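You operate a simulated robot arm through the tools that you are given. There is no shell and no other tool. Be economical: measure what you need, move in short steps, check, and stop when the job is done.

The job below is to be done with a simulated two-armed robot. You get a single attempt, and the scene is never put back.

JOB
Pick up the blue pack with one hand, pass it to the other hand and put it on the bagging well by the scanner.

It is judged by the outcome, as a careful person would: the job done as asked, and still so three seconds after it is handed in. It fails if anything else is knocked over, pushed out of place, dropped, spilled or broken.

ROBOT AND FRAMES
Two 7-joint arms with two-finger parallel grippers on one trunk, on a base that drives. Base frame: it is fixed to the floor where the robot stands at the start and does not move with it; the origin is under the middle of the robot, x ahead of it, y to its left, z up. Units: m, rad, N and s.
The left shoulder is at the start at [0.07, 0.163, 0.97], the right one opposite. With the tool pointing down near the work surface each hand reaches from about 0.36 to 0.86 m from the robot's upright axis, wherever it stands, measured 20 degrees to its own side. Places, roughly: bagging well by the scanner [0.9, -0.5, 0.9]. Payload 3.43 kg a hand.
Tool frame (each hand has its own): the origin (TCP) lies between the finger pads and is the grasp point; the fingertips stand 0.034 m ahead of it; z points along the fingers, y is the line along which they close. The gripper opens to 0.128 m. The fingers are 0.024 m wide and 0.012 m thick; the gripper's body (0.048 by 0.13 m) begins 0.096 m behind the TCP.
Orientation is that of the tool frame in the base frame, as a unit quaternion [x, y, z, w]. With the fingers straight down and closing along the base's y, the tool's x points along the base's -x, its y along +y and its z along -z.

CONTROLS
- The arms move only by the tool play_rows. It takes "left_plan", "right_plan" or both (then of equal length, played together; a hand with none holds still); each is a list of rows, each a list of 7 numbers: the shift along the base's x, y, z in units of 150 mm (1.0 is 150 mm), then the turn, a rotation vector about the base's x, y, z in units of 45 degrees (1.0 is 45 degrees), then the opening in per cent of the stroke, from 0 (shut) to 100 (fully open). In form: [[x, y, z, wx, wy, wz, hand], ...]. A call has 1 to 10 rows; each row is the pose to reach, as a shift and turn from the pose commanded when the call began. A call with a number of a shift or a turn outside -1 to 1 is refused whole. A row lasts 0.2 s, in which the tool goes at most 0.05 m and 0.15 rad; a call with a longer step from one row to the next is refused whole, and so is a gripper value outside its range. Where a pose cannot be reached the arm comes as near as it can. A force on the tool above 40 N (or 10 N above the force at the start of the call, whichever is more), or a blocked arm, ends the call early, and 0.2 s more pass. The fingers move at their own pace (about 0.153 m/s each) and stop on an object; they squeeze with about 45 N. The grip force told is the motor's: it shows also when the fingers shut on nothing. Time passes only in rows, and 0.2 s behind the last, so rows that repeat a pose let the fingers close. It gives the time, the measured TCP pose, the force on the tool (base axes), the opening and the grip force at its end, in the units of the frame above (readings bear some noise), with the torque about the TCP (base axes, N m) and any sound that the robot's microphone picked up, and new pictures: "pictures" is both (left out), scene, wrist or none (wrist: the cameras of the hands that moved).
- Cameras (640 x 400 px; columns grow to the right, rows downward): "scene" is now at [0.1324, -0.0387, 1.2067]; the picture's right is [-0.41, -0.91, 0.00], its down [-0.45, 0.20, -0.87] and it looks along [0.79, -0.36, -0.50] (base axes); focal length 214 px, centre (320, 200). "left" rides on the left gripper at [0.076, 0.011, -0.16] in its tool frame; the picture's right is [-0.15, 0.99, 0.00], its down [-0.88, -0.13, -0.46] and it looks along [-0.45, -0.07, 0.89] (tool axes); focal length 234 px, centre (320, 200). "right" rides on the right gripper at [0.076, -0.011, -0.16] in its tool frame; the picture's right is [0.15, 0.99, 0.00], its down [-0.88, 0.13, -0.46] and it looks along [-0.45, 0.07, 0.89] (tool axes); focal length 234 px, centre (320, 200). There is no depth. A picture from a camera that has moved, and an enlarged one, comes with that camera's place and axes in the base frame and with its lens.
- raise_lower(by): slides the trunk up (or, below 0, down) by that many m; the arms and the scene camera ride with it, the base frame stays. It gives what a move gives, with no picture.
- drive_base(legs): drives the robot by 1 to 6 legs, each [ahead, left, turn to the left] in m, m and rad, along the robot's own axes; the way and the turn of a leg run together, so that a leg with both is an arc; at most 1.5 m and 3.142 rad a leg. The arms and the cameras ride along, it lands a little off, and it stops where it bumps. It gives what a move gives, and a new picture of the scene camera.
- turn_head(pan, tilt): turns the head with the scene camera to pan (to the left, within 1.501 rad either way) and tilt (down, from -0.506 to 1.204), counted from straight ahead of the robot. It gives what a move gives, and a new picture of the scene camera.
- close_up(camera, box): a new picture of the part [left, top, right, bottom] of that camera's present view, enlarged. The clock stands still meanwhile.
- close_job(): hands the job in; it is judged then, once.

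Work in short steps. Places have to be worked out from the pictures, the camera data and where the tool is seen: move nearer, look again, correct. Check each grasp and each placing, and mend what went wrong. You have 120 turns and 260 pictures in all, those below and enlarged ones among them. Open the grippers and draw the arms clear of the work before you hand the job in, unless the task says otherwise; then end with one line.

The tools are called after "Emit:" as a command line: name --argument value ..., lists and objects as JSON in quotes. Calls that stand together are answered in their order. play_rows: Moves the arms, as the interface text tells. Its arguments: {"type":"object","properties":{"left_plan":{"type":"array","items":{"type":"array","items":{"type":"number"}}},"right_plan":{"type":"array","items":{"type":"array","items":{"type":"number"}}},"pictures":{"type":"string","enum":["both","scene","wrist","none"]}},"required":[]} The other tools are called the same way: raise_lower (by) slides the trunk up or down; drive_base (legs) drives the base; turn_head (pan, tilt) turns the head that bears the scene camera; close_up (camera, box) takes an enlarged picture of a part of a camera's view; close_job () hands the job in.

At the start:

```text
time_s: 0.0
left_tcp_pos: [0.5164, 0.079, 1.1512]
left_orientation: [-0.001, 1.0, -0.001, 0.001]
left_force: [0.3, -0.1, -0.4]
left_moment: [0.05, -0.03, -0.04]
left_finger_gap: 0.128
left_grip_force: 0.0
right_tcp_pos: [0.3984, -0.4379, 1.1458]
right_orientation: [0.0, 1.0, 0.0, 0.0]
right_force: [0.3, -0.4, 0.1]
right_moment: [-0.02, -0.04, 0.02]
right_finger_gap: 0.1277
right_grip_force: 0.0
trunk travel left (down, up): [-0.45, 0.49]
robot x, y, heading: [-0.0002, -0.0009, 0.001]
head pan, tilt: [-0.424, 0.52]
```

scene: 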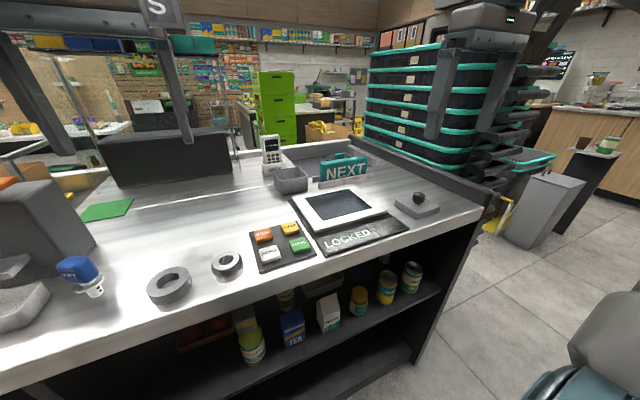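
right: 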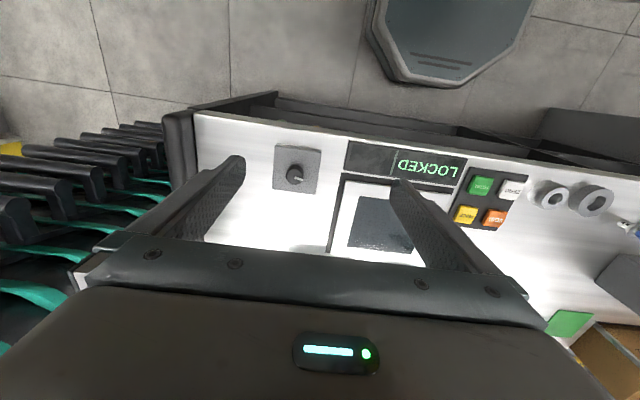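
left: 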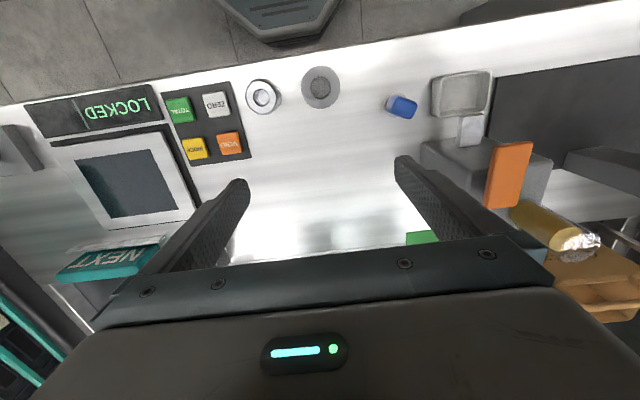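

The blue pack seems to be the TEA carton on the shelf below the counter. I'll look closer at it and at the well.

Emit:
close_up --camera "scene" --box '[180, 250, 460, 390]'

Emit:
close_up --camera "scene" --box '[220, 120, 500, 280]'

Emit:
turn_head --pan 0.3 --tilt 0.7

```text
2.29 times, centred on (320, 320) of scene
camera zoom: at [0.1324, -0.0387, 1.2067], right [-0.41, -0.91, 0.0], down [-0.45, 0.2, -0.87], along [0.79, -0.36, -0.5], focal length 490 px, centre (320, -74)
```

zoom: 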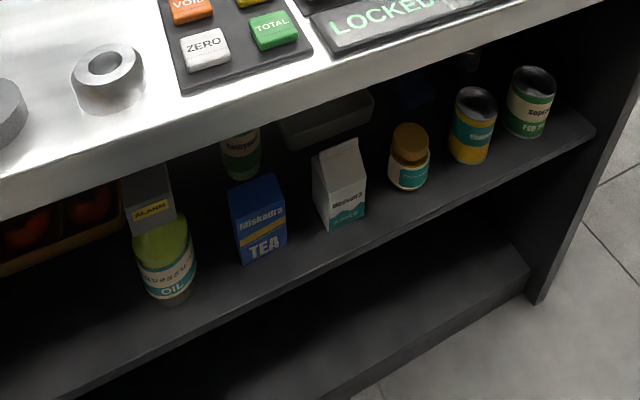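

```text
2.29 times, centred on (360, 200) of scene
camera zoom: at [0.1324, -0.0387, 1.2067], right [-0.41, -0.91, 0.0], down [-0.45, 0.2, -0.87], along [0.79, -0.36, -0.5], focal length 490 px, centre (229, 200)
```

zoom: 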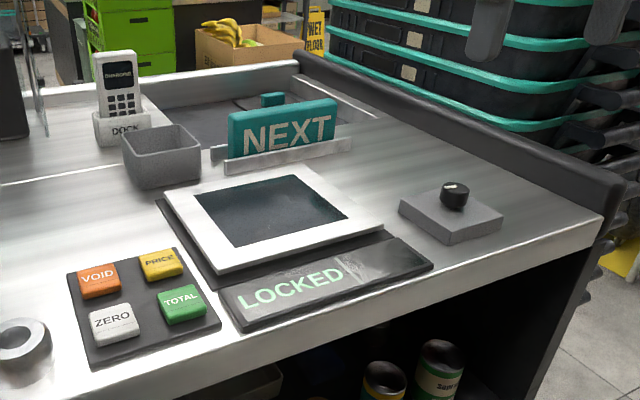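

```text
time_s: 1.1
left_tcp_pos: [0.5152, 0.079, 1.1513]
left_orientation: [-0.002, 1.0, 0.0, 0.001]
left_force: [0.1, 0.1, 0.0]
left_moment: [0.0, 0.01, 0.02]
left_finger_gap: 0.128
left_grip_force: 0.0
right_tcp_pos: [0.3994, -0.4381, 1.146]
right_orientation: [0.0, 1.0, 0.0, -0.001]
right_force: [-0.4, -0.1, -0.3]
right_moment: [0.02, 0.0, -0.05]
right_finger_gap: 0.1279
right_grip_force: 0.0
trunk travel left (down, up): [-0.45, 0.49]
robot x, y, heading: [-0.0026, 0.0022, -0.001]
head pan, tilt: [0.3, 0.7]
camera scene: at [0.131, 0.0235, 1.1909], right [0.29, -0.96, 0.0], down [-0.62, -0.19, -0.77], along [0.73, 0.23, -0.64], focal length 214 px, centre (320, 200)
```

scene: 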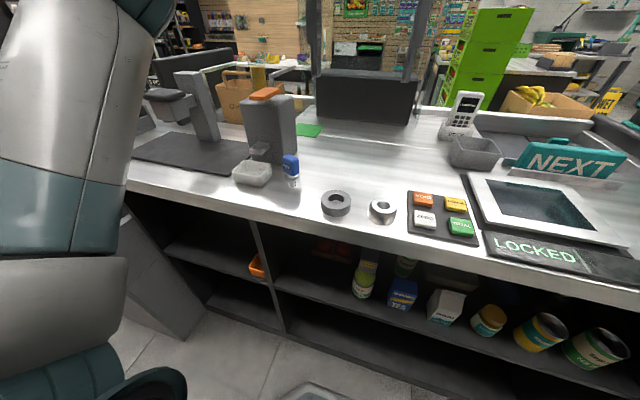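

The TEA pack stands on the shelf at about (0.46,-0.11), z 0.54–0.67. The well seems to be the recess behind the NEXT sign, so I'll raise the trunk to see it better.

Emit:
raise_lower --by 0.3

Emit:
turn_head --pan -0.45 --tilt 0.6

Emit:
close_up --camera "scene" --box '[230, 90, 470, 240]'

```text
time_s: 4.1
left_tcp_pos: [0.5161, 0.0797, 1.451]
left_orientation: [-0.001, 1.0, 0.0, 0.0]
left_force: [1.0, -0.4, 0.1]
left_moment: [0.03, -0.01, -0.02]
left_finger_gap: 0.1284
left_grip_force: 0.1
right_tcp_pos: [0.3989, -0.4379, 1.4459]
right_orientation: [0.0, 1.0, 0.0, -0.001]
right_force: [0.2, -0.2, 0.0]
right_moment: [0.01, 0.02, 0.01]
right_finger_gap: 0.128
right_grip_force: 0.1
trunk travel left (down, up): [-0.75, 0.19]
robot x, y, heading: [-0.0022, -0.0015, -0.001]
head pan, tilt: [0.3, 0.7]
```

```text
time_s: 5.2
left_tcp_pos: [0.5161, 0.079, 1.4498]
left_orientation: [-0.001, 1.0, 0.001, 0.0]
left_force: [-0.2, 0.4, 0.5]
left_moment: [-0.01, -0.06, -0.03]
left_finger_gap: 0.1279
left_grip_force: 0.0
right_tcp_pos: [0.3985, -0.4385, 1.4451]
right_orientation: [0.0, 1.0, 0.001, -0.001]
right_force: [-0.8, 0.2, 0.8]
right_moment: [0.02, 0.01, -0.02]
right_finger_gap: 0.1281
right_grip_force: 0.2
trunk travel left (down, up): [-0.75, 0.19]
robot x, y, heading: [0.0005, 0.0009, -0.0]
head pan, tilt: [-0.45, 0.6]
camera scene: at [0.1295, -0.0399, 1.4995], right [-0.43, -0.9, 0.0], down [-0.51, 0.25, -0.82], along [0.74, -0.36, -0.57], focal length 214 px, centre (320, 200)
```

scene: 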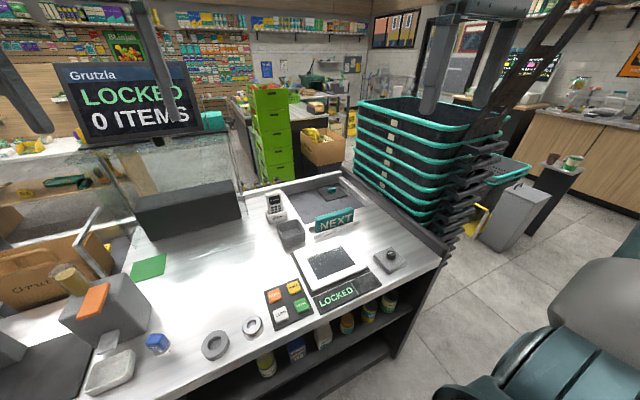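

```text
2.67 times, centred on (350, 165) of scene
camera zoom: at [0.1295, -0.0399, 1.4995], right [-0.43, -0.9, 0.0], down [-0.51, 0.25, -0.82], along [0.74, -0.36, -0.57], focal length 572 px, centre (240, 293)
```

zoom: 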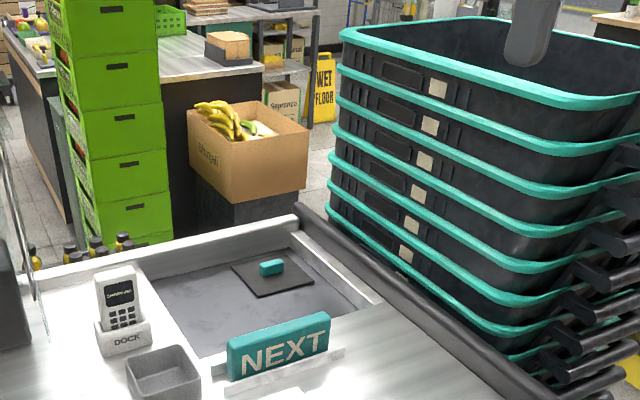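

The recess behind the NEXT sign is the well, roughly x 0.80–1.05, y -0.30…-0.64, with a mat and a teal block at its far right. To work at the shelf I need room, so I'll check behind the robot before backing off.

Emit:
turn_head --pan -1.5 --tilt 0.9

Emit:
turn_head --pan 1.5 --tilt 0.9

```text
time_s: 6.5
left_tcp_pos: [0.5154, 0.0791, 1.4506]
left_orientation: [-0.001, 1.0, 0.0, 0.0]
left_force: [0.1, 0.3, -0.3]
left_moment: [0.0, 0.02, -0.02]
left_finger_gap: 0.1279
left_grip_force: 0.0
right_tcp_pos: [0.3989, -0.4383, 1.4465]
right_orientation: [0.0, 1.0, 0.0, 0.0]
right_force: [-0.7, 1.2, -0.3]
right_moment: [0.02, 0.02, 0.0]
right_finger_gap: 0.1279
right_grip_force: 0.0
trunk travel left (down, up): [-0.75, 0.19]
robot x, y, heading: [0.0025, 0.0011, 0.002]
head pan, tilt: [-1.499, 0.901]
camera scene: at [0.0554, -0.0768, 1.4748], right [-1.0, -0.07, 0.0], down [-0.06, 0.78, -0.62], along [0.04, -0.62, -0.78], focal length 214 px, centre (320, 200)
```

scene: 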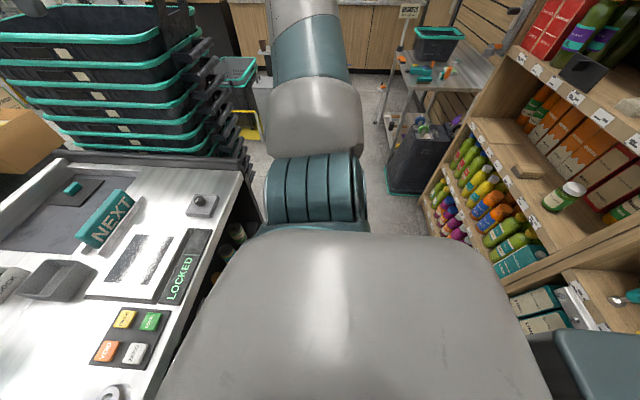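

```text
time_s: 9.1
left_tcp_pos: [0.515, 0.0804, 1.4504]
left_orientation: [0.0, 1.0, 0.0, 0.0]
left_force: [0.0, -0.9, -0.5]
left_moment: [-0.01, -0.02, -0.01]
left_finger_gap: 0.128
left_grip_force: 0.0
right_tcp_pos: [0.4002, -0.4389, 1.4448]
right_orientation: [0.0, 1.0, -0.001, 0.001]
right_force: [-0.2, -0.3, 0.5]
right_moment: [0.01, 0.01, -0.03]
right_finger_gap: 0.1279
right_grip_force: 0.1
trunk travel left (down, up): [-0.75, 0.19]
robot x, y, heading: [-0.0008, 0.0022, 0.001]
head pan, tilt: [1.499, 0.901]
camera scene: at [0.0553, 0.0738, 1.4748], right [1.0, -0.07, 0.0], down [-0.06, -0.78, -0.62], along [0.04, 0.62, -0.78], focal length 214 px, centre (320, 200)
```

scene: 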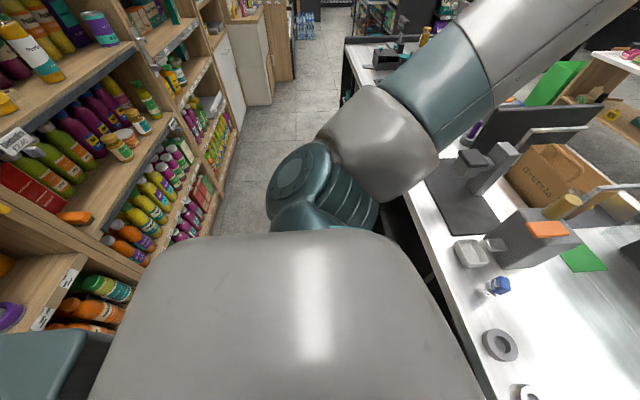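

Shelves stand behind at about x -0.65 and the base reaches back to about -0.27, so backing 0.22 m is safe. I'll also shift a little to the right.

Emit:
drive_base --legs '[[-0.22, 0, 0], [0, -0.12, 0]]'

Emit:
turn_head --pan 0.0 --tilt 0.75

```text
time_s: 11.6
left_tcp_pos: [0.2956, -0.0294, 1.4513]
left_orientation: [-0.003, 1.0, -0.001, 0.0]
left_force: [0.6, 0.3, -0.9]
left_moment: [0.0, -0.01, 0.0]
left_finger_gap: 0.1279
left_grip_force: 0.1
right_tcp_pos: [0.1807, -0.5484, 1.4469]
right_orientation: [-0.003, 1.0, -0.001, 0.001]
right_force: [-0.7, -0.2, 0.5]
right_moment: [-0.01, -0.03, 0.03]
right_finger_gap: 0.1279
right_grip_force: 0.0
trunk travel left (down, up): [-0.75, 0.19]
robot x, y, heading: [-0.2186, -0.1145, 0.007]
head pan, tilt: [1.499, 0.901]
camera scene: at [-0.1654, -0.0391, 1.4747], right [1.0, -0.07, 0.0], down [-0.05, -0.78, -0.62], along [0.04, 0.62, -0.78], focal length 214 px, centre (320, 200)
```

scene: 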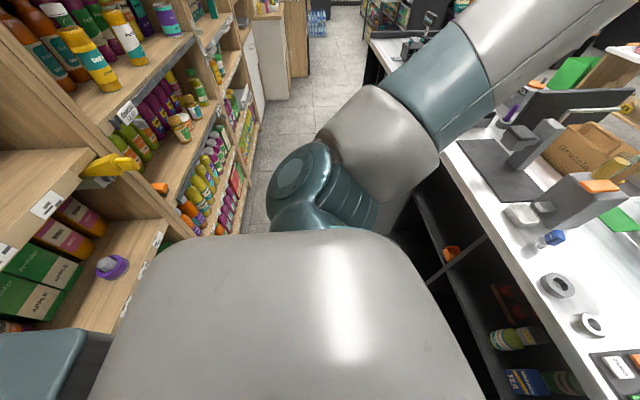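

```text
time_s: 13.2
left_tcp_pos: [0.2957, -0.0337, 1.4505]
left_orientation: [-0.004, 1.0, 0.0, 0.0]
left_force: [0.2, -1.4, -0.4]
left_moment: [0.0, -0.05, -0.01]
left_finger_gap: 0.1281
left_grip_force: 0.0
right_tcp_pos: [0.1813, -0.5505, 1.4461]
right_orientation: [-0.003, 1.0, 0.0, 0.0]
right_force: [0.4, -0.4, 0.1]
right_moment: [0.0, 0.03, -0.01]
right_finger_gap: 0.128
right_grip_force: 0.1
trunk travel left (down, up): [-0.75, 0.19]
robot x, y, heading: [-0.2188, -0.1158, 0.005]
head pan, tilt: [0.0, 0.75]
camera scene: at [-0.0863, -0.116, 1.4866], right [0.01, -1.0, 0.0], down [-0.68, 0.0, -0.73], along [0.73, 0.0, -0.68], focal length 214 px, centre (320, 200)
```

scene: 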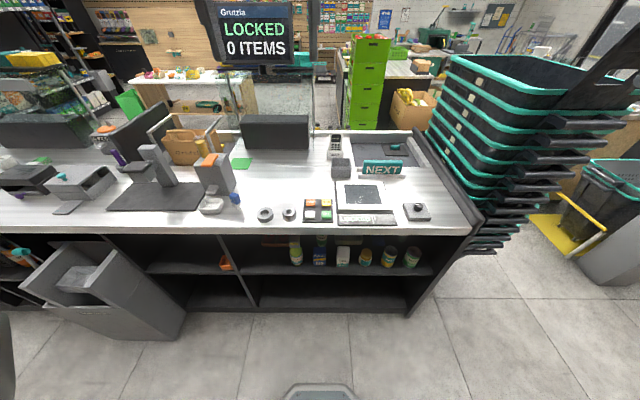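

Space is clear in front. I'll lower the trunk so the left arm can reach the shelf, then look at the pack.

Emit:
raise_lower --by -0.45

Emit:
turn_head --pan 0.0 --tilt 0.6

Emit:
close_up --camera "scene" --box '[230, 180, 430, 305]'

```text
refused: -0.45 is not a number from -0.4 to 0.4
```

```text
time_s: 13.9
left_tcp_pos: [0.2962, -0.0328, 1.4512]
left_orientation: [-0.004, 1.0, 0.0, 0.0]
left_force: [-0.5, -0.3, 0.1]
left_moment: [0.01, -0.01, -0.01]
left_finger_gap: 0.1278
left_grip_force: 0.3
right_tcp_pos: [0.1819, -0.5513, 1.4457]
right_orientation: [-0.003, 1.0, 0.0, 0.0]
right_force: [0.0, 0.4, -0.1]
right_moment: [0.01, -0.01, -0.01]
right_finger_gap: 0.128
right_grip_force: 0.1
trunk travel left (down, up): [-0.75, 0.19]
robot x, y, heading: [-0.2227, -0.1142, 0.008]
head pan, tilt: [0.0, 0.6]
camera scene: at [-0.0808, -0.1161, 1.4995], right [0.01, -1.0, 0.0], down [-0.57, 0.0, -0.82], along [0.82, 0.0, -0.57], focal length 214 px, centre (320, 200)
```

scene: 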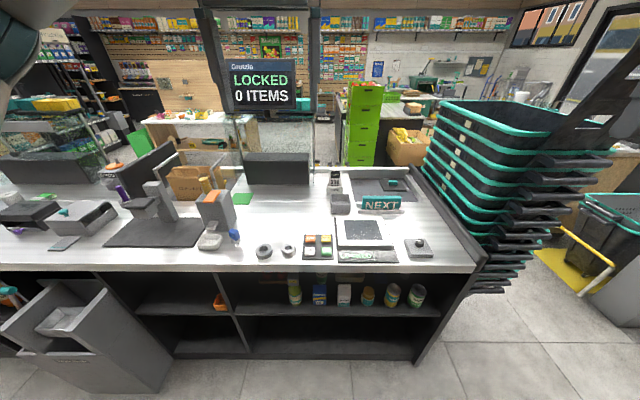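

```text
3.20 times, centred on (330, 242) of scene
camera zoom: at [-0.0808, -0.1161, 1.4995], right [0.01, -1.0, 0.0], down [-0.57, 0.0, -0.82], along [0.82, 0.0, -0.57], focal length 686 px, centre (288, 64)
```

zoom: 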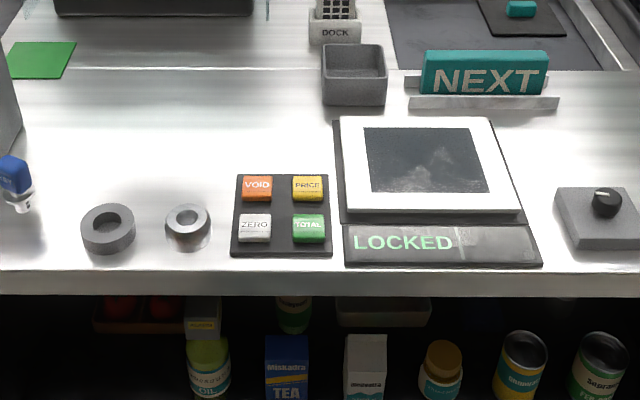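

Emit:
raise_lower --by -0.4

Emit:
close_up --camera "scene" --box '[220, 160, 460, 310]'

```text
time_s: 17.7
left_tcp_pos: [0.2945, -0.0337, 1.0511]
left_orientation: [-0.004, 1.0, 0.0, 0.001]
left_force: [0.6, -0.4, -0.1]
left_moment: [0.0, 0.0, 0.01]
left_finger_gap: 0.128
left_grip_force: 0.0
right_tcp_pos: [0.1818, -0.551, 1.0455]
right_orientation: [-0.003, 1.0, 0.001, -0.001]
right_force: [-0.4, 0.5, 0.1]
right_moment: [0.01, 0.03, 0.03]
right_finger_gap: 0.1281
right_grip_force: 0.2
trunk travel left (down, up): [-0.35, 0.59]
robot x, y, heading: [-0.2194, -0.1114, 0.005]
head pan, tilt: [0.0, 0.6]
```

```text
2.67 times, centred on (340, 235) of scene
camera zoom: at [-0.0809, -0.1163, 1.0996], right [0.01, -1.0, 0.0], down [-0.56, 0.0, -0.83], along [0.82, 0.0, -0.57], focal length 572 px, centre (267, 107)
```

zoom: 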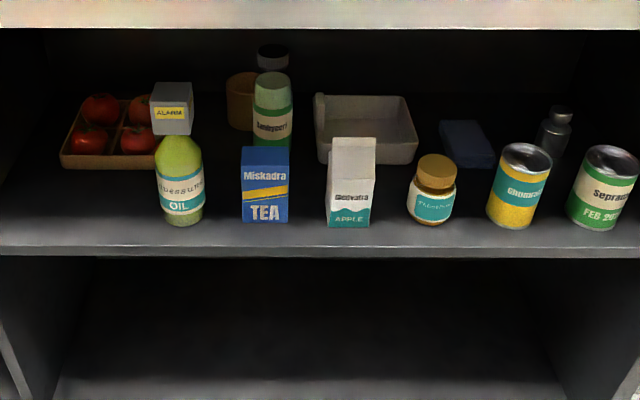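

There's also something dark blue further back at the right; I'll check what it is.

Emit:
close_up --camera "scene" --box '[300, 185, 400, 248]'

Emit:
turn_head --pan 0.0 --tilt 0.75

Emit:
close_up --camera "scene" --box '[260, 160, 380, 235]'

```text
6.35 times, centred on (350, 216) of scene
camera zoom: at [-0.0809, -0.1163, 1.0996], right [0.01, -1.0, 0.0], down [-0.56, 0.0, -0.83], along [0.82, 0.0, -0.57], focal length 1362 px, centre (130, 95)
```

zoom: 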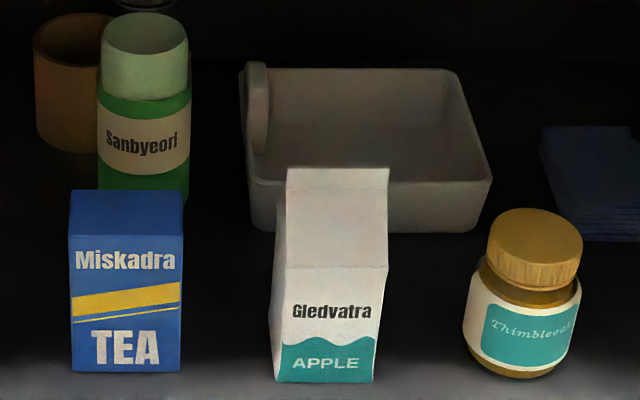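

```text
time_s: 18.4
left_tcp_pos: [0.2952, -0.033, 1.0513]
left_orientation: [-0.003, 1.0, 0.0, -0.001]
left_force: [0.6, 0.2, -0.7]
left_moment: [0.02, 0.01, 0.02]
left_finger_gap: 0.1281
left_grip_force: 0.1
right_tcp_pos: [0.1824, -0.5519, 1.0461]
right_orientation: [-0.003, 1.0, -0.001, -0.001]
right_force: [0.7, 0.7, -0.1]
right_moment: [0.03, -0.02, 0.01]
right_finger_gap: 0.128
right_grip_force: 0.0
trunk travel left (down, up): [-0.35, 0.59]
robot x, y, heading: [-0.22, -0.1135, 0.005]
head pan, tilt: [0.0, 0.75]
camera scene: at [-0.0863, -0.1163, 1.0867], right [0.01, -1.0, 0.0], down [-0.68, 0.0, -0.73], along [0.73, 0.0, -0.68], focal length 214 px, centre (320, 200)
```

scene: 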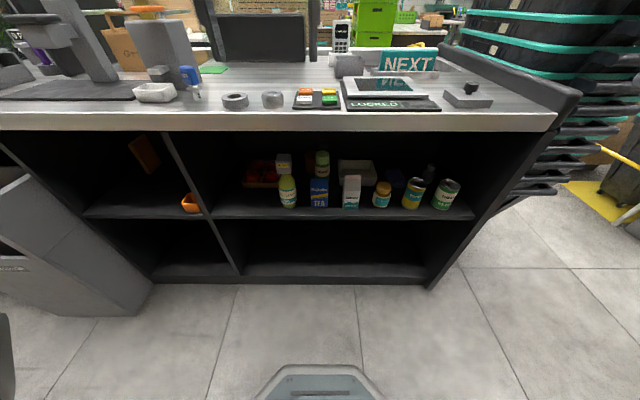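

```text
5.33 times, centred on (320, 198) of scene
camera zoom: at [-0.0863, -0.1163, 1.0867], right [0.01, -1.0, 0.0], down [-0.68, 0.0, -0.73], along [0.73, 0.0, -0.68], focal length 1144 px, centre (320, 213)
```

zoom: 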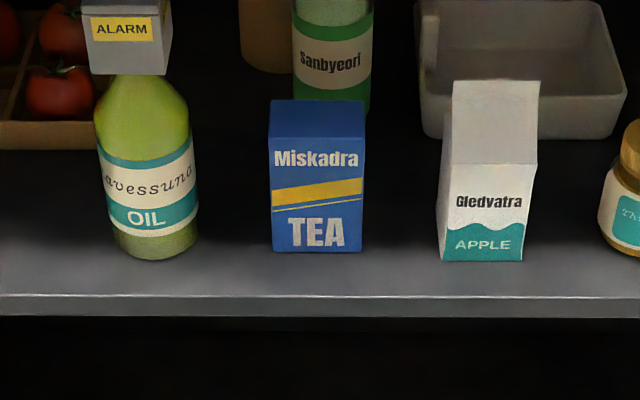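

The other blue thing is a folded cloth, so the TEA carton is the target: about x 0.46–0.50, y -0.145…-0.083, z 0.54–0.635, with 5 cm gaps to its neighbours. I'll lower the trunk 0.2 m more, then begin turning the left tool to point forward.

Emit:
raise_lower --by -0.2

Emit:
play_rows --left_plan '[[-0.1, -0.05, -0.1, 0, -0.1, 0, 80], [-0.2, -0.1, -0.2, 0, -0.2, 0, 80], [-0.25, -0.15, -0.3, 0, -0.3, 0, 80], [-0.3, -0.2, -0.4, 0, -0.4, 0, 80], [-0.35, -0.25, -0.5, 0, -0.5, 0, 80], [-0.4, -0.3, -0.6, 0, -0.6, 0, 80], [-0.4, -0.35, -0.7, 0, -0.7, 0, 80], [-0.4, -0.4, -0.8, 0, -0.8, 0, 80], [-0.4, -0.45, -0.9, 0, -0.9, 0, 80], [-0.4, -0.5, -1, 0, -1, 0, 80]]' --pictures "scene"

```text
time_s: 20.6
left_tcp_pos: [0.2968, -0.0332, 0.8503]
left_orientation: [-0.004, 1.0, -0.001, 0.0]
left_force: [0.9, -0.1, 0.0]
left_moment: [0.0, 0.0, 0.01]
left_finger_gap: 0.1282
left_grip_force: 0.0
right_tcp_pos: [0.1814, -0.5518, 0.8459]
right_orientation: [-0.002, 1.0, 0.0, -0.001]
right_force: [-0.3, -0.5, -0.3]
right_moment: [-0.01, -0.01, 0.01]
right_finger_gap: 0.1279
right_grip_force: 0.0
trunk travel left (down, up): [-0.15, 0.79]
robot x, y, heading: [-0.2213, -0.1154, -0.0]
head pan, tilt: [0.0, 0.75]
```

```text
time_s: 22.8
left_tcp_pos: [0.2368, -0.1074, 0.702]
left_orientation: [-0.003, 0.923, -0.002, 0.384]
left_force: [0.1, 1.0, 0.0]
left_moment: [0.0, 0.0, -0.05]
left_finger_gap: 0.1024
left_grip_force: 0.0
right_tcp_pos: [0.1817, -0.551, 0.8459]
right_orientation: [-0.002, 1.0, 0.0, 0.0]
right_force: [0.4, -0.5, 0.0]
right_moment: [-0.01, 0.01, -0.03]
right_finger_gap: 0.128
right_grip_force: 0.1
trunk travel left (down, up): [-0.15, 0.79]
robot x, y, heading: [-0.2209, -0.1199, 0.006]
head pan, tilt: [0.0, 0.75]
camera scene: at [-0.0864, -0.1164, 0.8867], right [0.01, -1.0, 0.0], down [-0.68, 0.0, -0.73], along [0.73, 0.0, -0.68], focal length 214 px, centre (320, 200)
```

scene: 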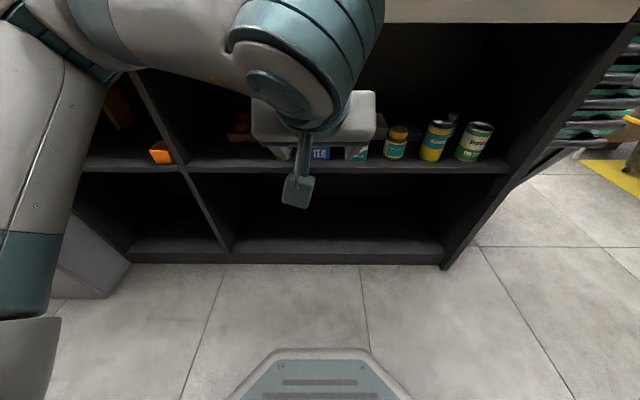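

The hand is at 45° pitch now. I'll continue to about 12° below horizontal at z 0.587, staying back from the shelf, and look with the wrist camera.

Emit:
play_rows --left_plan '[[0, -0.01, -0.1, 0, -0.1, 0, 80], [0, -0.02, -0.2, 0, -0.2, 0, 80], [0, -0.03, -0.3, 0, -0.3, 0, 80], [0, -0.03, -0.4, 0, -0.4, 0, 80], [0, -0.04, -0.5, 0, -0.5, 0, 80], [0, -0.04, -0.6, 0, -0.6, 0, 80], [0, -0.04, -0.7, 0, -0.7, 0, 80], [0, -0.04, -0.77, 0, -0.74, 0, 80], [0, -0.04, -0.77, 0, -0.74, 0, 80]]'

```text
time_s: 24.8
left_tcp_pos: [0.2477, -0.1364, 0.5801]
left_orientation: [-0.002, 0.776, -0.003, 0.631]
left_force: [-0.1, 0.3, -0.2]
left_moment: [0.03, -0.01, 0.01]
left_finger_gap: 0.1025
left_grip_force: 0.1
left hand out of reach, approached as far as the arm can: row 4, 5, 6, 7, 8, 9
right_tcp_pos: [0.1826, -0.5513, 0.846]
right_orientation: [-0.003, 1.0, 0.0, 0.0]
right_force: [-0.5, -1.0, -0.3]
right_moment: [-0.02, 0.02, -0.01]
right_finger_gap: 0.1279
right_grip_force: 0.0
trunk travel left (down, up): [-0.15, 0.79]
robot x, y, heading: [-0.223, -0.1148, 0.002]
head pan, tilt: [0.0, 0.75]
camera scene: at [-0.0864, -0.1163, 0.8866], right [0.01, -1.0, 0.0], down [-0.68, 0.0, -0.73], along [0.73, 0.0, -0.68], focal length 214 px, centre (320, 200)
camera left: at [0.0764, -0.1255, 0.5372], right [0.03, 0.99, 0.14], down [-0.27, -0.12, 0.96], along [0.96, -0.06, 0.26], focal length 234 px, centre (320, 200)
```

scene: 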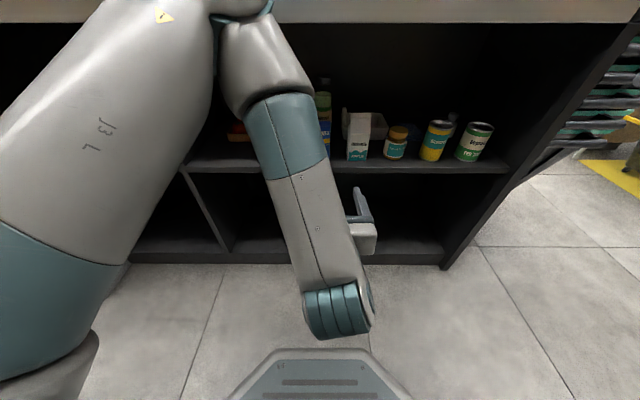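
left: 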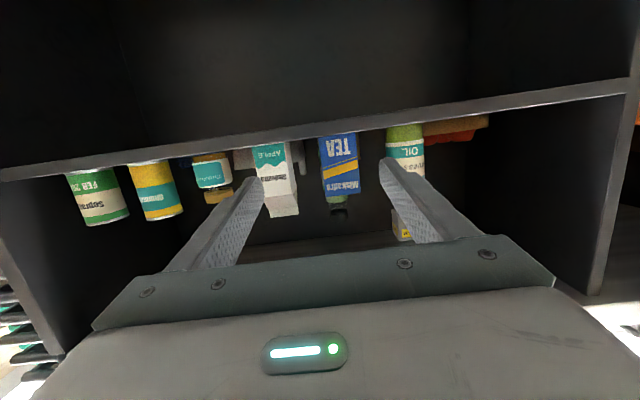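

The arm is folded tight here but will free up further ahead; the wrist view agrees with the pack at y ≈ -0.11. I'll advance 0.1 m and re-read.

Emit:
play_rows --left_plan '[[0.17, 0, 0, 0, 0, 0, 80], [0.34, 0, 0, 0, 0, 0, 80], [0.51, 0, 0, 0, 0, 0, 80], [0.67, 0, 0, 0, 0, 0, 80], [0.67, 0, 0, 0, 0, 0, 80]]'

```text
time_s: 26.0
left_tcp_pos: [0.3474, -0.136, 0.5809]
left_orientation: [-0.002, 0.775, -0.002, 0.632]
left_force: [-1.1, 0.4, 0.4]
left_moment: [-0.01, 0.02, 0.01]
left_finger_gap: 0.1026
left_grip_force: 0.1
right_tcp_pos: [0.1822, -0.5522, 0.847]
right_orientation: [-0.003, 1.0, 0.0, 0.0]
right_force: [0.9, 0.0, -1.2]
right_moment: [0.0, 0.0, -0.02]
right_finger_gap: 0.128
right_grip_force: 0.0
trunk travel left (down, up): [-0.15, 0.79]
robot x, y, heading: [-0.2214, -0.1155, 0.0]
head pan, tilt: [0.0, 0.75]
camera scene: at [-0.0864, -0.1163, 0.8866], right [0.01, -1.0, 0.0], down [-0.68, 0.0, -0.73], along [0.73, 0.0, -0.68], focal length 214 px, centre (320, 200)
camera left: at [0.1755, -0.1252, 0.5377], right [0.03, 0.99, 0.14], down [-0.27, -0.12, 0.96], along [0.96, -0.06, 0.26], focal length 234 px, centre (320, 200)
```

scene: 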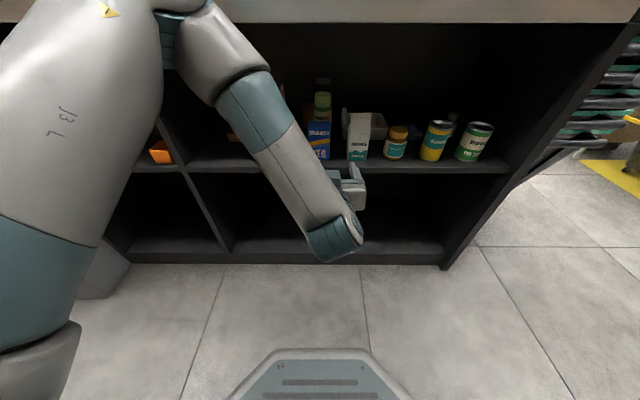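
left: 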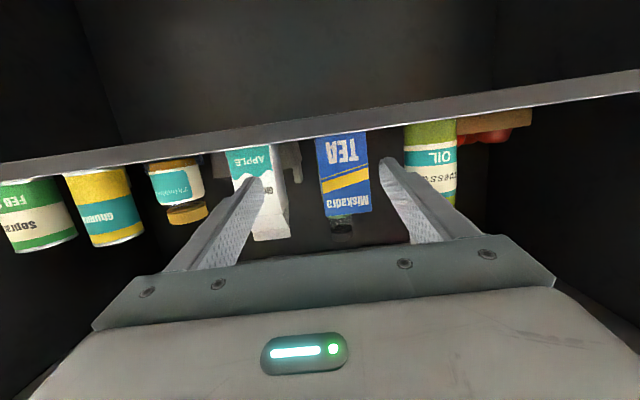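

Pack centre measured at y ≈ -0.111, centre height ≈ 0.585. I'll align laterally, then slide forward around it in small steps.

Emit:
play_rows --left_plan '[[0.05, 0.16, 0.03, 0, 0, 0, 80], [0.2, 0.16, 0.03, 0, 0, 0, 80], [0.35, 0.16, 0.03, 0, 0, 0, 80], [0.5, 0.16, 0.03, 0, 0, 0, 80], [0.5, 0.16, 0.03, 0, 0, 0, 80]]'

```text
time_s: 27.2
left_tcp_pos: [0.4237, -0.1138, 0.5868]
left_orientation: [-0.003, 0.776, -0.002, 0.631]
left_force: [0.1, -0.3, -0.1]
left_moment: [-0.01, 0.0, -0.02]
left_finger_gap: 0.1022
left_grip_force: 0.1
right_tcp_pos: [0.1807, -0.552, 0.8461]
right_orientation: [-0.003, 1.0, 0.001, 0.0]
right_force: [1.2, -0.3, 0.1]
right_moment: [-0.02, 0.02, 0.01]
right_finger_gap: 0.1279
right_grip_force: 0.1
trunk travel left (down, up): [-0.15, 0.79]
robot x, y, heading: [-0.2196, -0.116, 0.006]
head pan, tilt: [0.0, 0.75]
camera scene: at [-0.0864, -0.1163, 0.8866], right [0.01, -1.0, 0.0], down [-0.68, 0.0, -0.73], along [0.73, 0.0, -0.68], focal length 214 px, centre (320, 200)
camera left: at [0.2526, -0.1022, 0.5426], right [0.03, 0.99, 0.14], down [-0.27, -0.12, 0.96], along [0.96, -0.06, 0.26], focal length 234 px, centre (320, 200)
```

scene: 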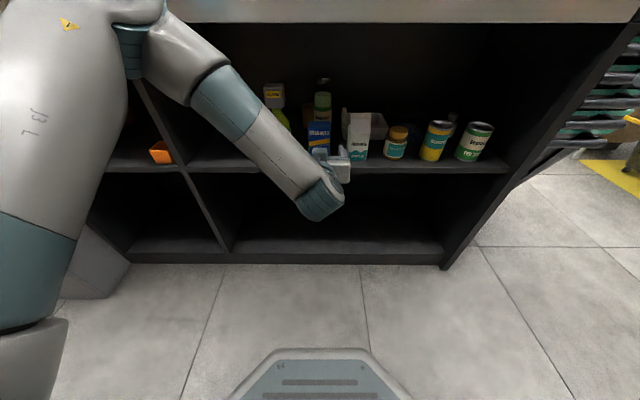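
left: 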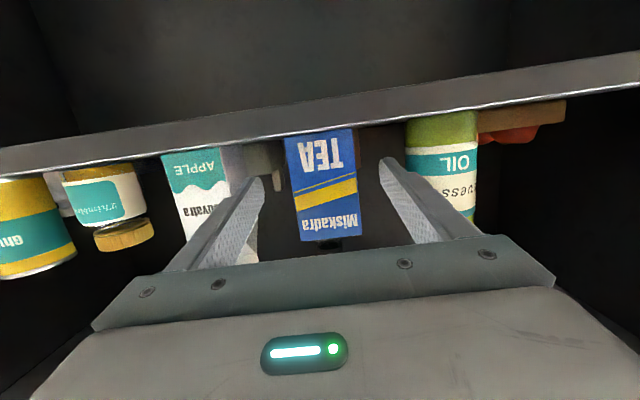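

The pack is centred between the fingers. I'll advance the last 5.5 cm.

Emit:
play_rows --left_plan '[[0.13, 0, 0, 0, 0, 0, 80], [0.25, 0, 0, 0, 0, 0, 80], [0.37, 0, 0, 0, 0, 0, 80], [0.37, 0, 0, 0, 0, 0, 80]]'

```text
time_s: 28.2
left_tcp_pos: [0.4804, -0.1144, 0.5855]
left_orientation: [-0.002, 0.775, -0.003, 0.632]
left_force: [-0.2, -0.3, 0.5]
left_moment: [0.01, -0.01, 0.0]
left_finger_gap: 0.1023
left_grip_force: 0.0
right_tcp_pos: [0.1824, -0.5516, 0.8456]
right_orientation: [-0.003, 1.0, 0.001, 0.0]
right_force: [-0.1, 0.5, 0.3]
right_moment: [-0.01, 0.0, 0.03]
right_finger_gap: 0.1279
right_grip_force: 0.0
trunk travel left (down, up): [-0.15, 0.79]
robot x, y, heading: [-0.2169, -0.1137, 0.008]
head pan, tilt: [0.0, 0.75]
camera scene: at [-0.0863, -0.1163, 0.8866], right [0.01, -1.0, 0.0], down [-0.68, 0.0, -0.73], along [0.73, 0.0, -0.68], focal length 214 px, centre (320, 200)
camera left: at [0.3084, -0.1025, 0.5423], right [0.03, 0.99, 0.14], down [-0.27, -0.12, 0.96], along [0.96, -0.06, 0.26], focal length 234 px, centre (320, 200)
```

scene: 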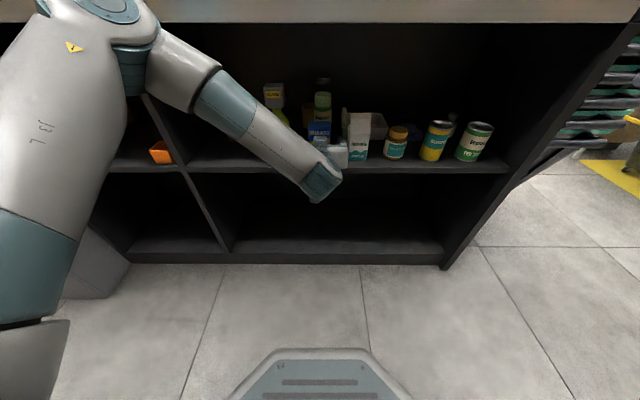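
left: 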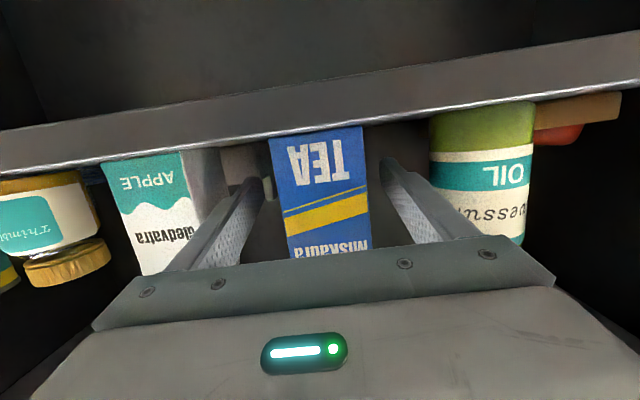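

The fingers straddle the pack; I'll close now.

Emit:
play_rows --left_plan '[[0, 0, 0, 0, 0, 0, 60], [0, 0, 0, 0, 0, 0, 30], [0, 0, 0, 0, 0, 0, 20], [0, 0, 0, 0, 0, 0, 20]]'

```text
time_s: 29.2
left_tcp_pos: [0.4792, -0.1123, 0.5859]
left_orientation: [-0.003, 0.775, -0.002, 0.632]
left_force: [1.0, 0.8, 0.8]
left_moment: [-0.05, -0.06, -0.01]
left_finger_gap: 0.0593
left_grip_force: 44.6
right_tcp_pos: [0.1823, -0.5505, 0.8472]
right_orientation: [-0.002, 1.0, 0.0, 0.0]
right_force: [-0.3, -0.3, -0.7]
right_moment: [-0.01, -0.03, 0.0]
right_finger_gap: 0.1282
right_grip_force: 0.0
trunk travel left (down, up): [-0.15, 0.79]
robot x, y, heading: [-0.2166, -0.1149, 0.005]
head pan, tilt: [0.0, 0.75]
camera scene: at [-0.0864, -0.1163, 0.8866], right [0.01, -1.0, 0.0], down [-0.68, 0.0, -0.73], along [0.73, 0.0, -0.68], focal length 214 px, centre (320, 200)
camera left: at [0.3082, -0.1025, 0.5424], right [0.03, 0.99, 0.14], down [-0.27, -0.12, 0.96], along [0.96, -0.06, 0.26], focal length 234 px, centre (320, 200)
```

scene: 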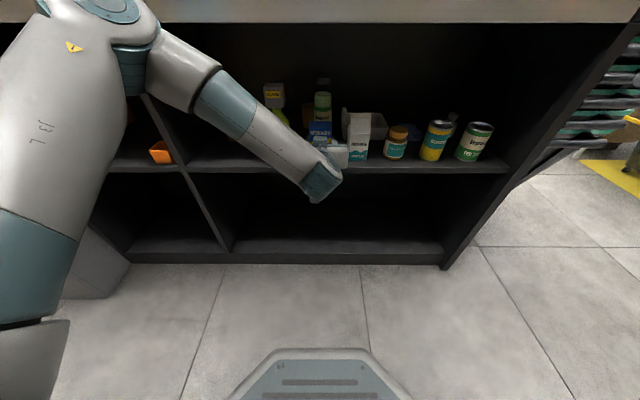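
left: 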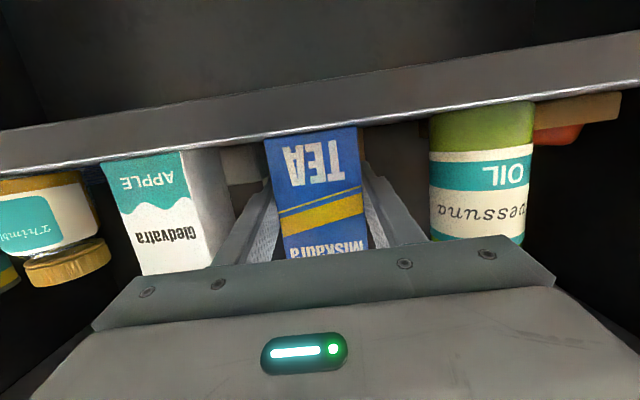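

Gripped (gap 0.059, 44.6 N). I'll lift 3 cm and draw straight back out of the shelf.

Emit:
play_rows --left_plan '[[0, 0, 0.1, 0, 0, 0, 20], [0, 0, 0.2, 0, 0, 0, 20], [-0.15, 0, 0.2, 0, 0, 0, 20], [-0.3, 0, 0.2, 0, 0, 0, 20], [-0.5, 0, 0.2, 0, 0, 0, 20], [-0.7, 0, 0.2, 0, 0, 0, 20], [-0.9, 0, 0.2, 0, 0, 0, 20], [-1, 0, 0.2, 0, 0, 0, 20]]'

```text
time_s: 31.0
left_tcp_pos: [0.3302, -0.1132, 0.6162]
left_orientation: [-0.003, 0.775, -0.002, 0.631]
left_force: [0.5, 0.9, -1.5]
left_moment: [0.02, -0.03, -0.01]
left_finger_gap: 0.0593
left_grip_force: 45.6
right_tcp_pos: [0.1806, -0.5519, 0.8461]
right_orientation: [-0.003, 1.0, 0.001, 0.0]
right_force: [0.2, 0.6, -0.9]
right_moment: [0.0, -0.03, 0.01]
right_finger_gap: 0.1279
right_grip_force: 0.1
trunk travel left (down, up): [-0.15, 0.79]
robot x, y, heading: [-0.2193, -0.1127, 0.005]
head pan, tilt: [0.0, 0.75]
camera scene: at [-0.0864, -0.1163, 0.8866], right [0.01, -1.0, 0.0], down [-0.68, 0.0, -0.73], along [0.73, 0.0, -0.68], focal length 214 px, centre (320, 200)
camera left: at [0.1584, -0.1023, 0.573], right [0.03, 0.99, 0.14], down [-0.27, -0.12, 0.96], along [0.96, -0.06, 0.26], focal length 234 px, centre (320, 200)
```

scene: 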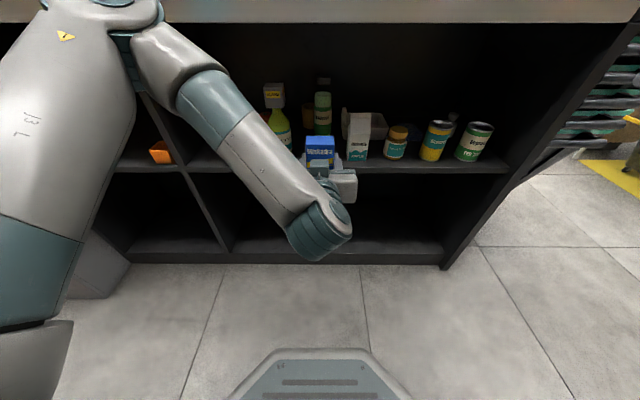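
left: 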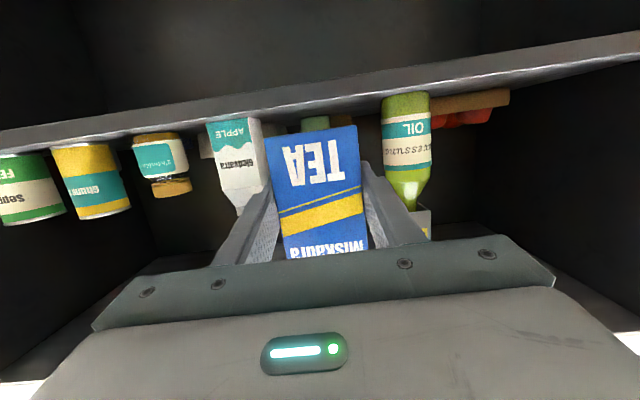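

The pack is out and held. The hand-over needs room above the counter edge, so I'll raise the trunk 0.4 m with everything in its place.

Emit:
raise_lower --by 0.4

Emit:
play_rows --right_plan '[[0, 0.0, 0, 0, 0, 0.18, 60], [0, 0.0, 0, 0, 0, 0.36, 60], [0.0, 0.0, 0, 0, 0, 0.54, 60], [0, 0, 0, 0, 0, 0.72, 60], [0, 0, 0, 0, 0, 0.9, 60], [0, 0, 0, 0, 0, 1, 60]]' --pictures "both"

```text
time_s: 34.8
left_tcp_pos: [0.3307, -0.112, 1.0171]
left_orientation: [-0.003, 0.775, -0.002, 0.632]
left_force: [-0.7, -0.3, -0.2]
left_moment: [-0.04, -0.01, -0.03]
left_finger_gap: 0.0595
left_grip_force: 45.4
right_tcp_pos: [0.1825, -0.5512, 1.245]
right_orientation: [-0.003, 1.0, 0.0, 0.0]
right_force: [0.4, 0.2, 0.1]
right_moment: [-0.01, 0.0, 0.0]
right_finger_gap: 0.1278
right_grip_force: 0.0
trunk travel left (down, up): [-0.55, 0.39]
robot x, y, heading: [-0.2165, -0.1128, 0.005]
head pan, tilt: [0.0, 0.75]
```

```text
time_s: 36.2
left_tcp_pos: [0.3311, -0.1126, 1.0165]
left_orientation: [-0.002, 0.776, -0.003, 0.631]
left_force: [0.5, 1.0, -0.8]
left_moment: [-0.03, 0.02, 0.0]
left_finger_gap: 0.0596
left_grip_force: 45.0
right_tcp_pos: [0.1637, -0.49, 1.21]
right_orientation: [-0.384, 0.923, -0.001, 0.001]
right_force: [0.2, 0.4, 0.3]
right_moment: [0.01, 0.01, -0.01]
right_finger_gap: 0.077
right_grip_force: 0.0
right hand out of reach, approached as far as the arm can: row 4, 5, 6
trunk travel left (down, up): [-0.55, 0.39]
robot x, y, heading: [-0.2211, -0.1141, 0.008]
head pan, tilt: [0.0, 0.75]
camera scene: at [-0.0862, -0.1163, 1.2867], right [0.01, -1.0, 0.0], down [-0.68, 0.0, -0.73], along [0.73, 0.0, -0.68], focal length 214 px, centre (320, 200)
camera right: at [0.1171, -0.5531, 1.3684], right [-0.81, 0.59, 0.0], down [0.53, 0.72, 0.46], along [0.27, 0.37, -0.89], focal length 234 px, centre (320, 200)
```

scene: 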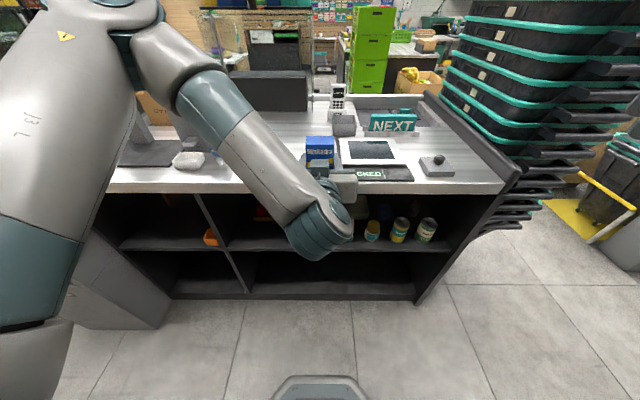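
right: 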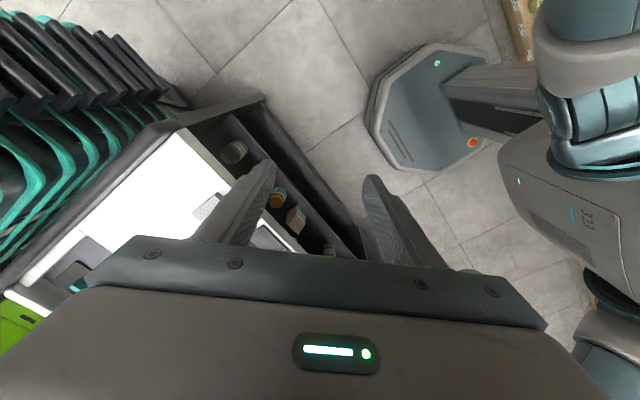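

The right hand took a 45° yaw but is near its limit there. I'll instead yaw the left hand -45° so the two closing lines are perpendicular.

Emit:
play_rows --left_plan '[[0, 0, 0, 0, 0, -0.17, 20], [0, 0, 0, 0, 0, -0.34, 20], [0, 0, 0, 0, 0, -0.51, 20], [0, 0, 0, 0, 0, -0.68, 20], [0, 0, 0, 0, 0, -0.85, 20], [0, 0, 0, 0, 0, -1, 20], [0, 0, 0, 0, 0, -1, 20]]' --right_plan '[[0.15, 0.05, 0.15, 0, 0, 0, 65], [0.3, 0.1, 0.3, 0, 0, 0, 65], [0.45, 0.2, 0.4, 0, 0, 0, 65], [0.6, 0.3, 0.5, 0, 0, 0, 65], [0.75, 0.4, 0.5, 0, 0, 0, 65], [0.85, 0.5, 0.5, 0, 0, 0, 65], [0.85, 0.5, 0.5, 0, 0, 0, 65]]'

```text
time_s: 37.8
left_tcp_pos: [0.2854, -0.188, 0.987]
left_orientation: [0.231, 0.788, -0.204, 0.533]
left_force: [0.1, 0.0, 0.0]
left_moment: [0.02, 0.03, -0.01]
left_finger_gap: 0.0597
left_grip_force: 45.2
left hand out of reach, approached as far as the arm can: row 3, 4, 5, 6, 7
right_tcp_pos: [0.2732, -0.3906, 1.2593]
right_orientation: [-0.384, 0.923, -0.001, 0.0]
right_force: [0.3, 0.4, 0.5]
right_moment: [-0.05, 0.03, -0.04]
right_finger_gap: 0.0833
right_grip_force: 0.0
right hand out of reach, approached as far as the arm can: row 1, 2, 3, 4, 5, 6, 7
trunk travel left (down, up): [-0.55, 0.39]
robot x, y, heading: [-0.2189, -0.1171, 0.002]
head pan, tilt: [0.0, 0.75]
camera scene: at [-0.0859, -0.1149, 1.2864], right [0.0, -1.0, 0.0], down [-0.68, 0.0, -0.73], along [0.73, 0.0, -0.68], focal length 214 px, centre (320, 200)
camera right: at [0.2279, -0.4532, 1.418], right [-0.8, 0.59, 0.0], down [0.53, 0.72, 0.46], along [0.27, 0.37, -0.89], focal length 234 px, centre (320, 200)
camera left: at [0.1476, -0.0778, 0.9703], right [0.62, 0.78, 0.06], down [-0.13, 0.02, 0.99], along [0.77, -0.63, 0.11], focal length 234 px, centre (320, 200)
```

scene: 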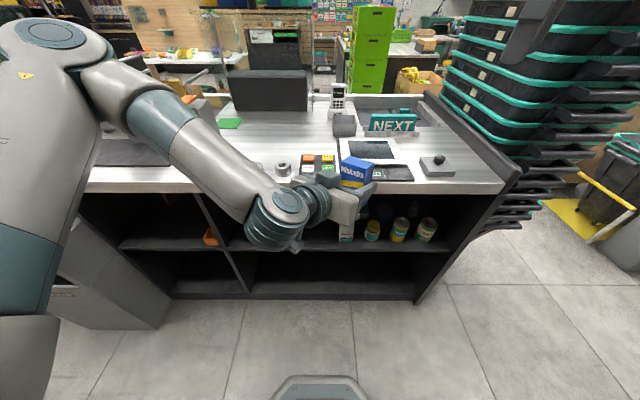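
right: 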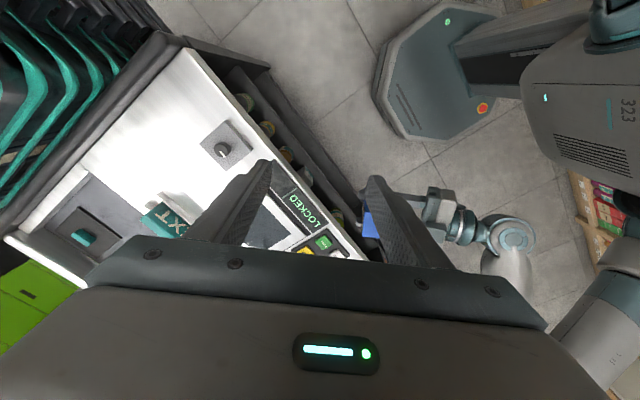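
left: 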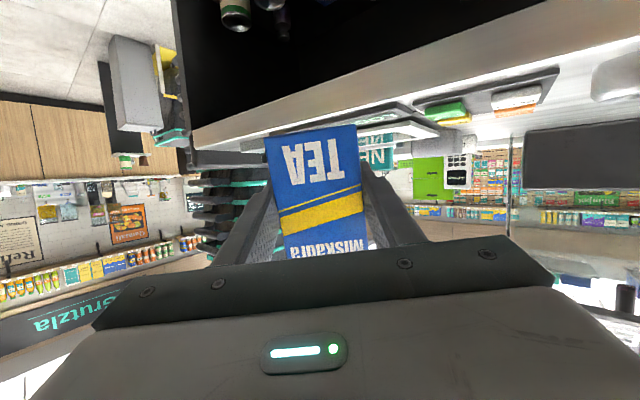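

The left hand drifted and tilted slightly as it was too close in. I'll move it forward and up a little and level the pack.

Emit:
play_rows --left_plan '[[0.15, 0, 0.05, -0.01, -0.05, 0, 20], [0.3, 0, 0.1, -0.02, -0.1, 0, 20], [0.45, 0, 0.15, -0.03, -0.15, 0, 20], [0.6, 0, 0.2, -0.03, -0.2, 0, 20], [0.6, 0, 0.2, -0.03, -0.2, 0, 20]]'

```text
time_s: 39.0
left_tcp_pos: [0.3819, -0.1738, 1.0098]
left_orientation: [0.241, 0.742, -0.195, 0.595]
left_force: [-1.0, 0.7, -0.4]
left_moment: [0.01, 0.03, 0.04]
left_finger_gap: 0.0594
left_grip_force: 44.5
left hand out of reach, approached as far as the arm can: row 4, 5
right_tcp_pos: [0.2749, -0.3929, 1.2588]
right_orientation: [-0.385, 0.923, 0.001, 0.001]
right_force: [-0.8, -0.2, 0.7]
right_moment: [0.03, 0.01, 0.02]
right_finger_gap: 0.0831
right_grip_force: 0.0
trunk travel left (down, up): [-0.55, 0.39]
robot x, y, heading: [-0.2183, -0.1173, 0.005]
head pan, tilt: [0.0, 0.75]
camera scene: at [-0.0862, -0.1166, 1.2867], right [0.01, -1.0, 0.0], down [-0.68, 0.0, -0.73], along [0.73, 0.0, -0.68], focal length 214 px, centre (320, 200)
camera left: at [0.2493, -0.0628, 0.9702], right [0.61, 0.78, 0.14], down [-0.28, 0.04, 0.96], along [0.74, -0.62, 0.25], focal length 234 px, centre (320, 200)
```

scene: 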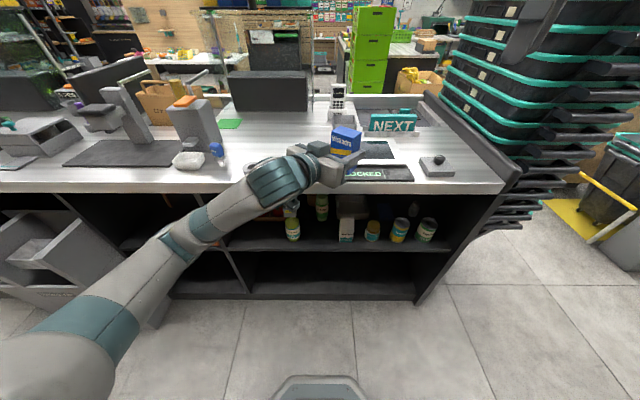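
left: 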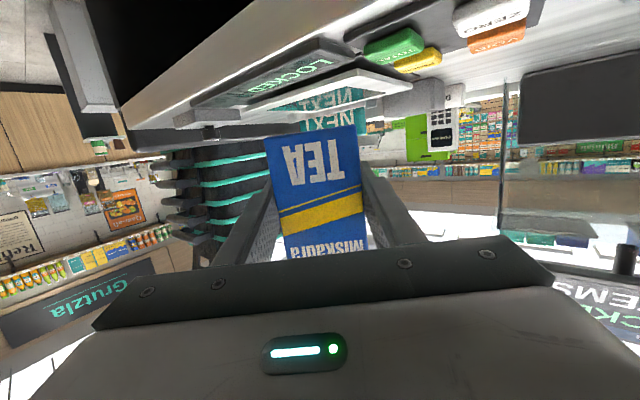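

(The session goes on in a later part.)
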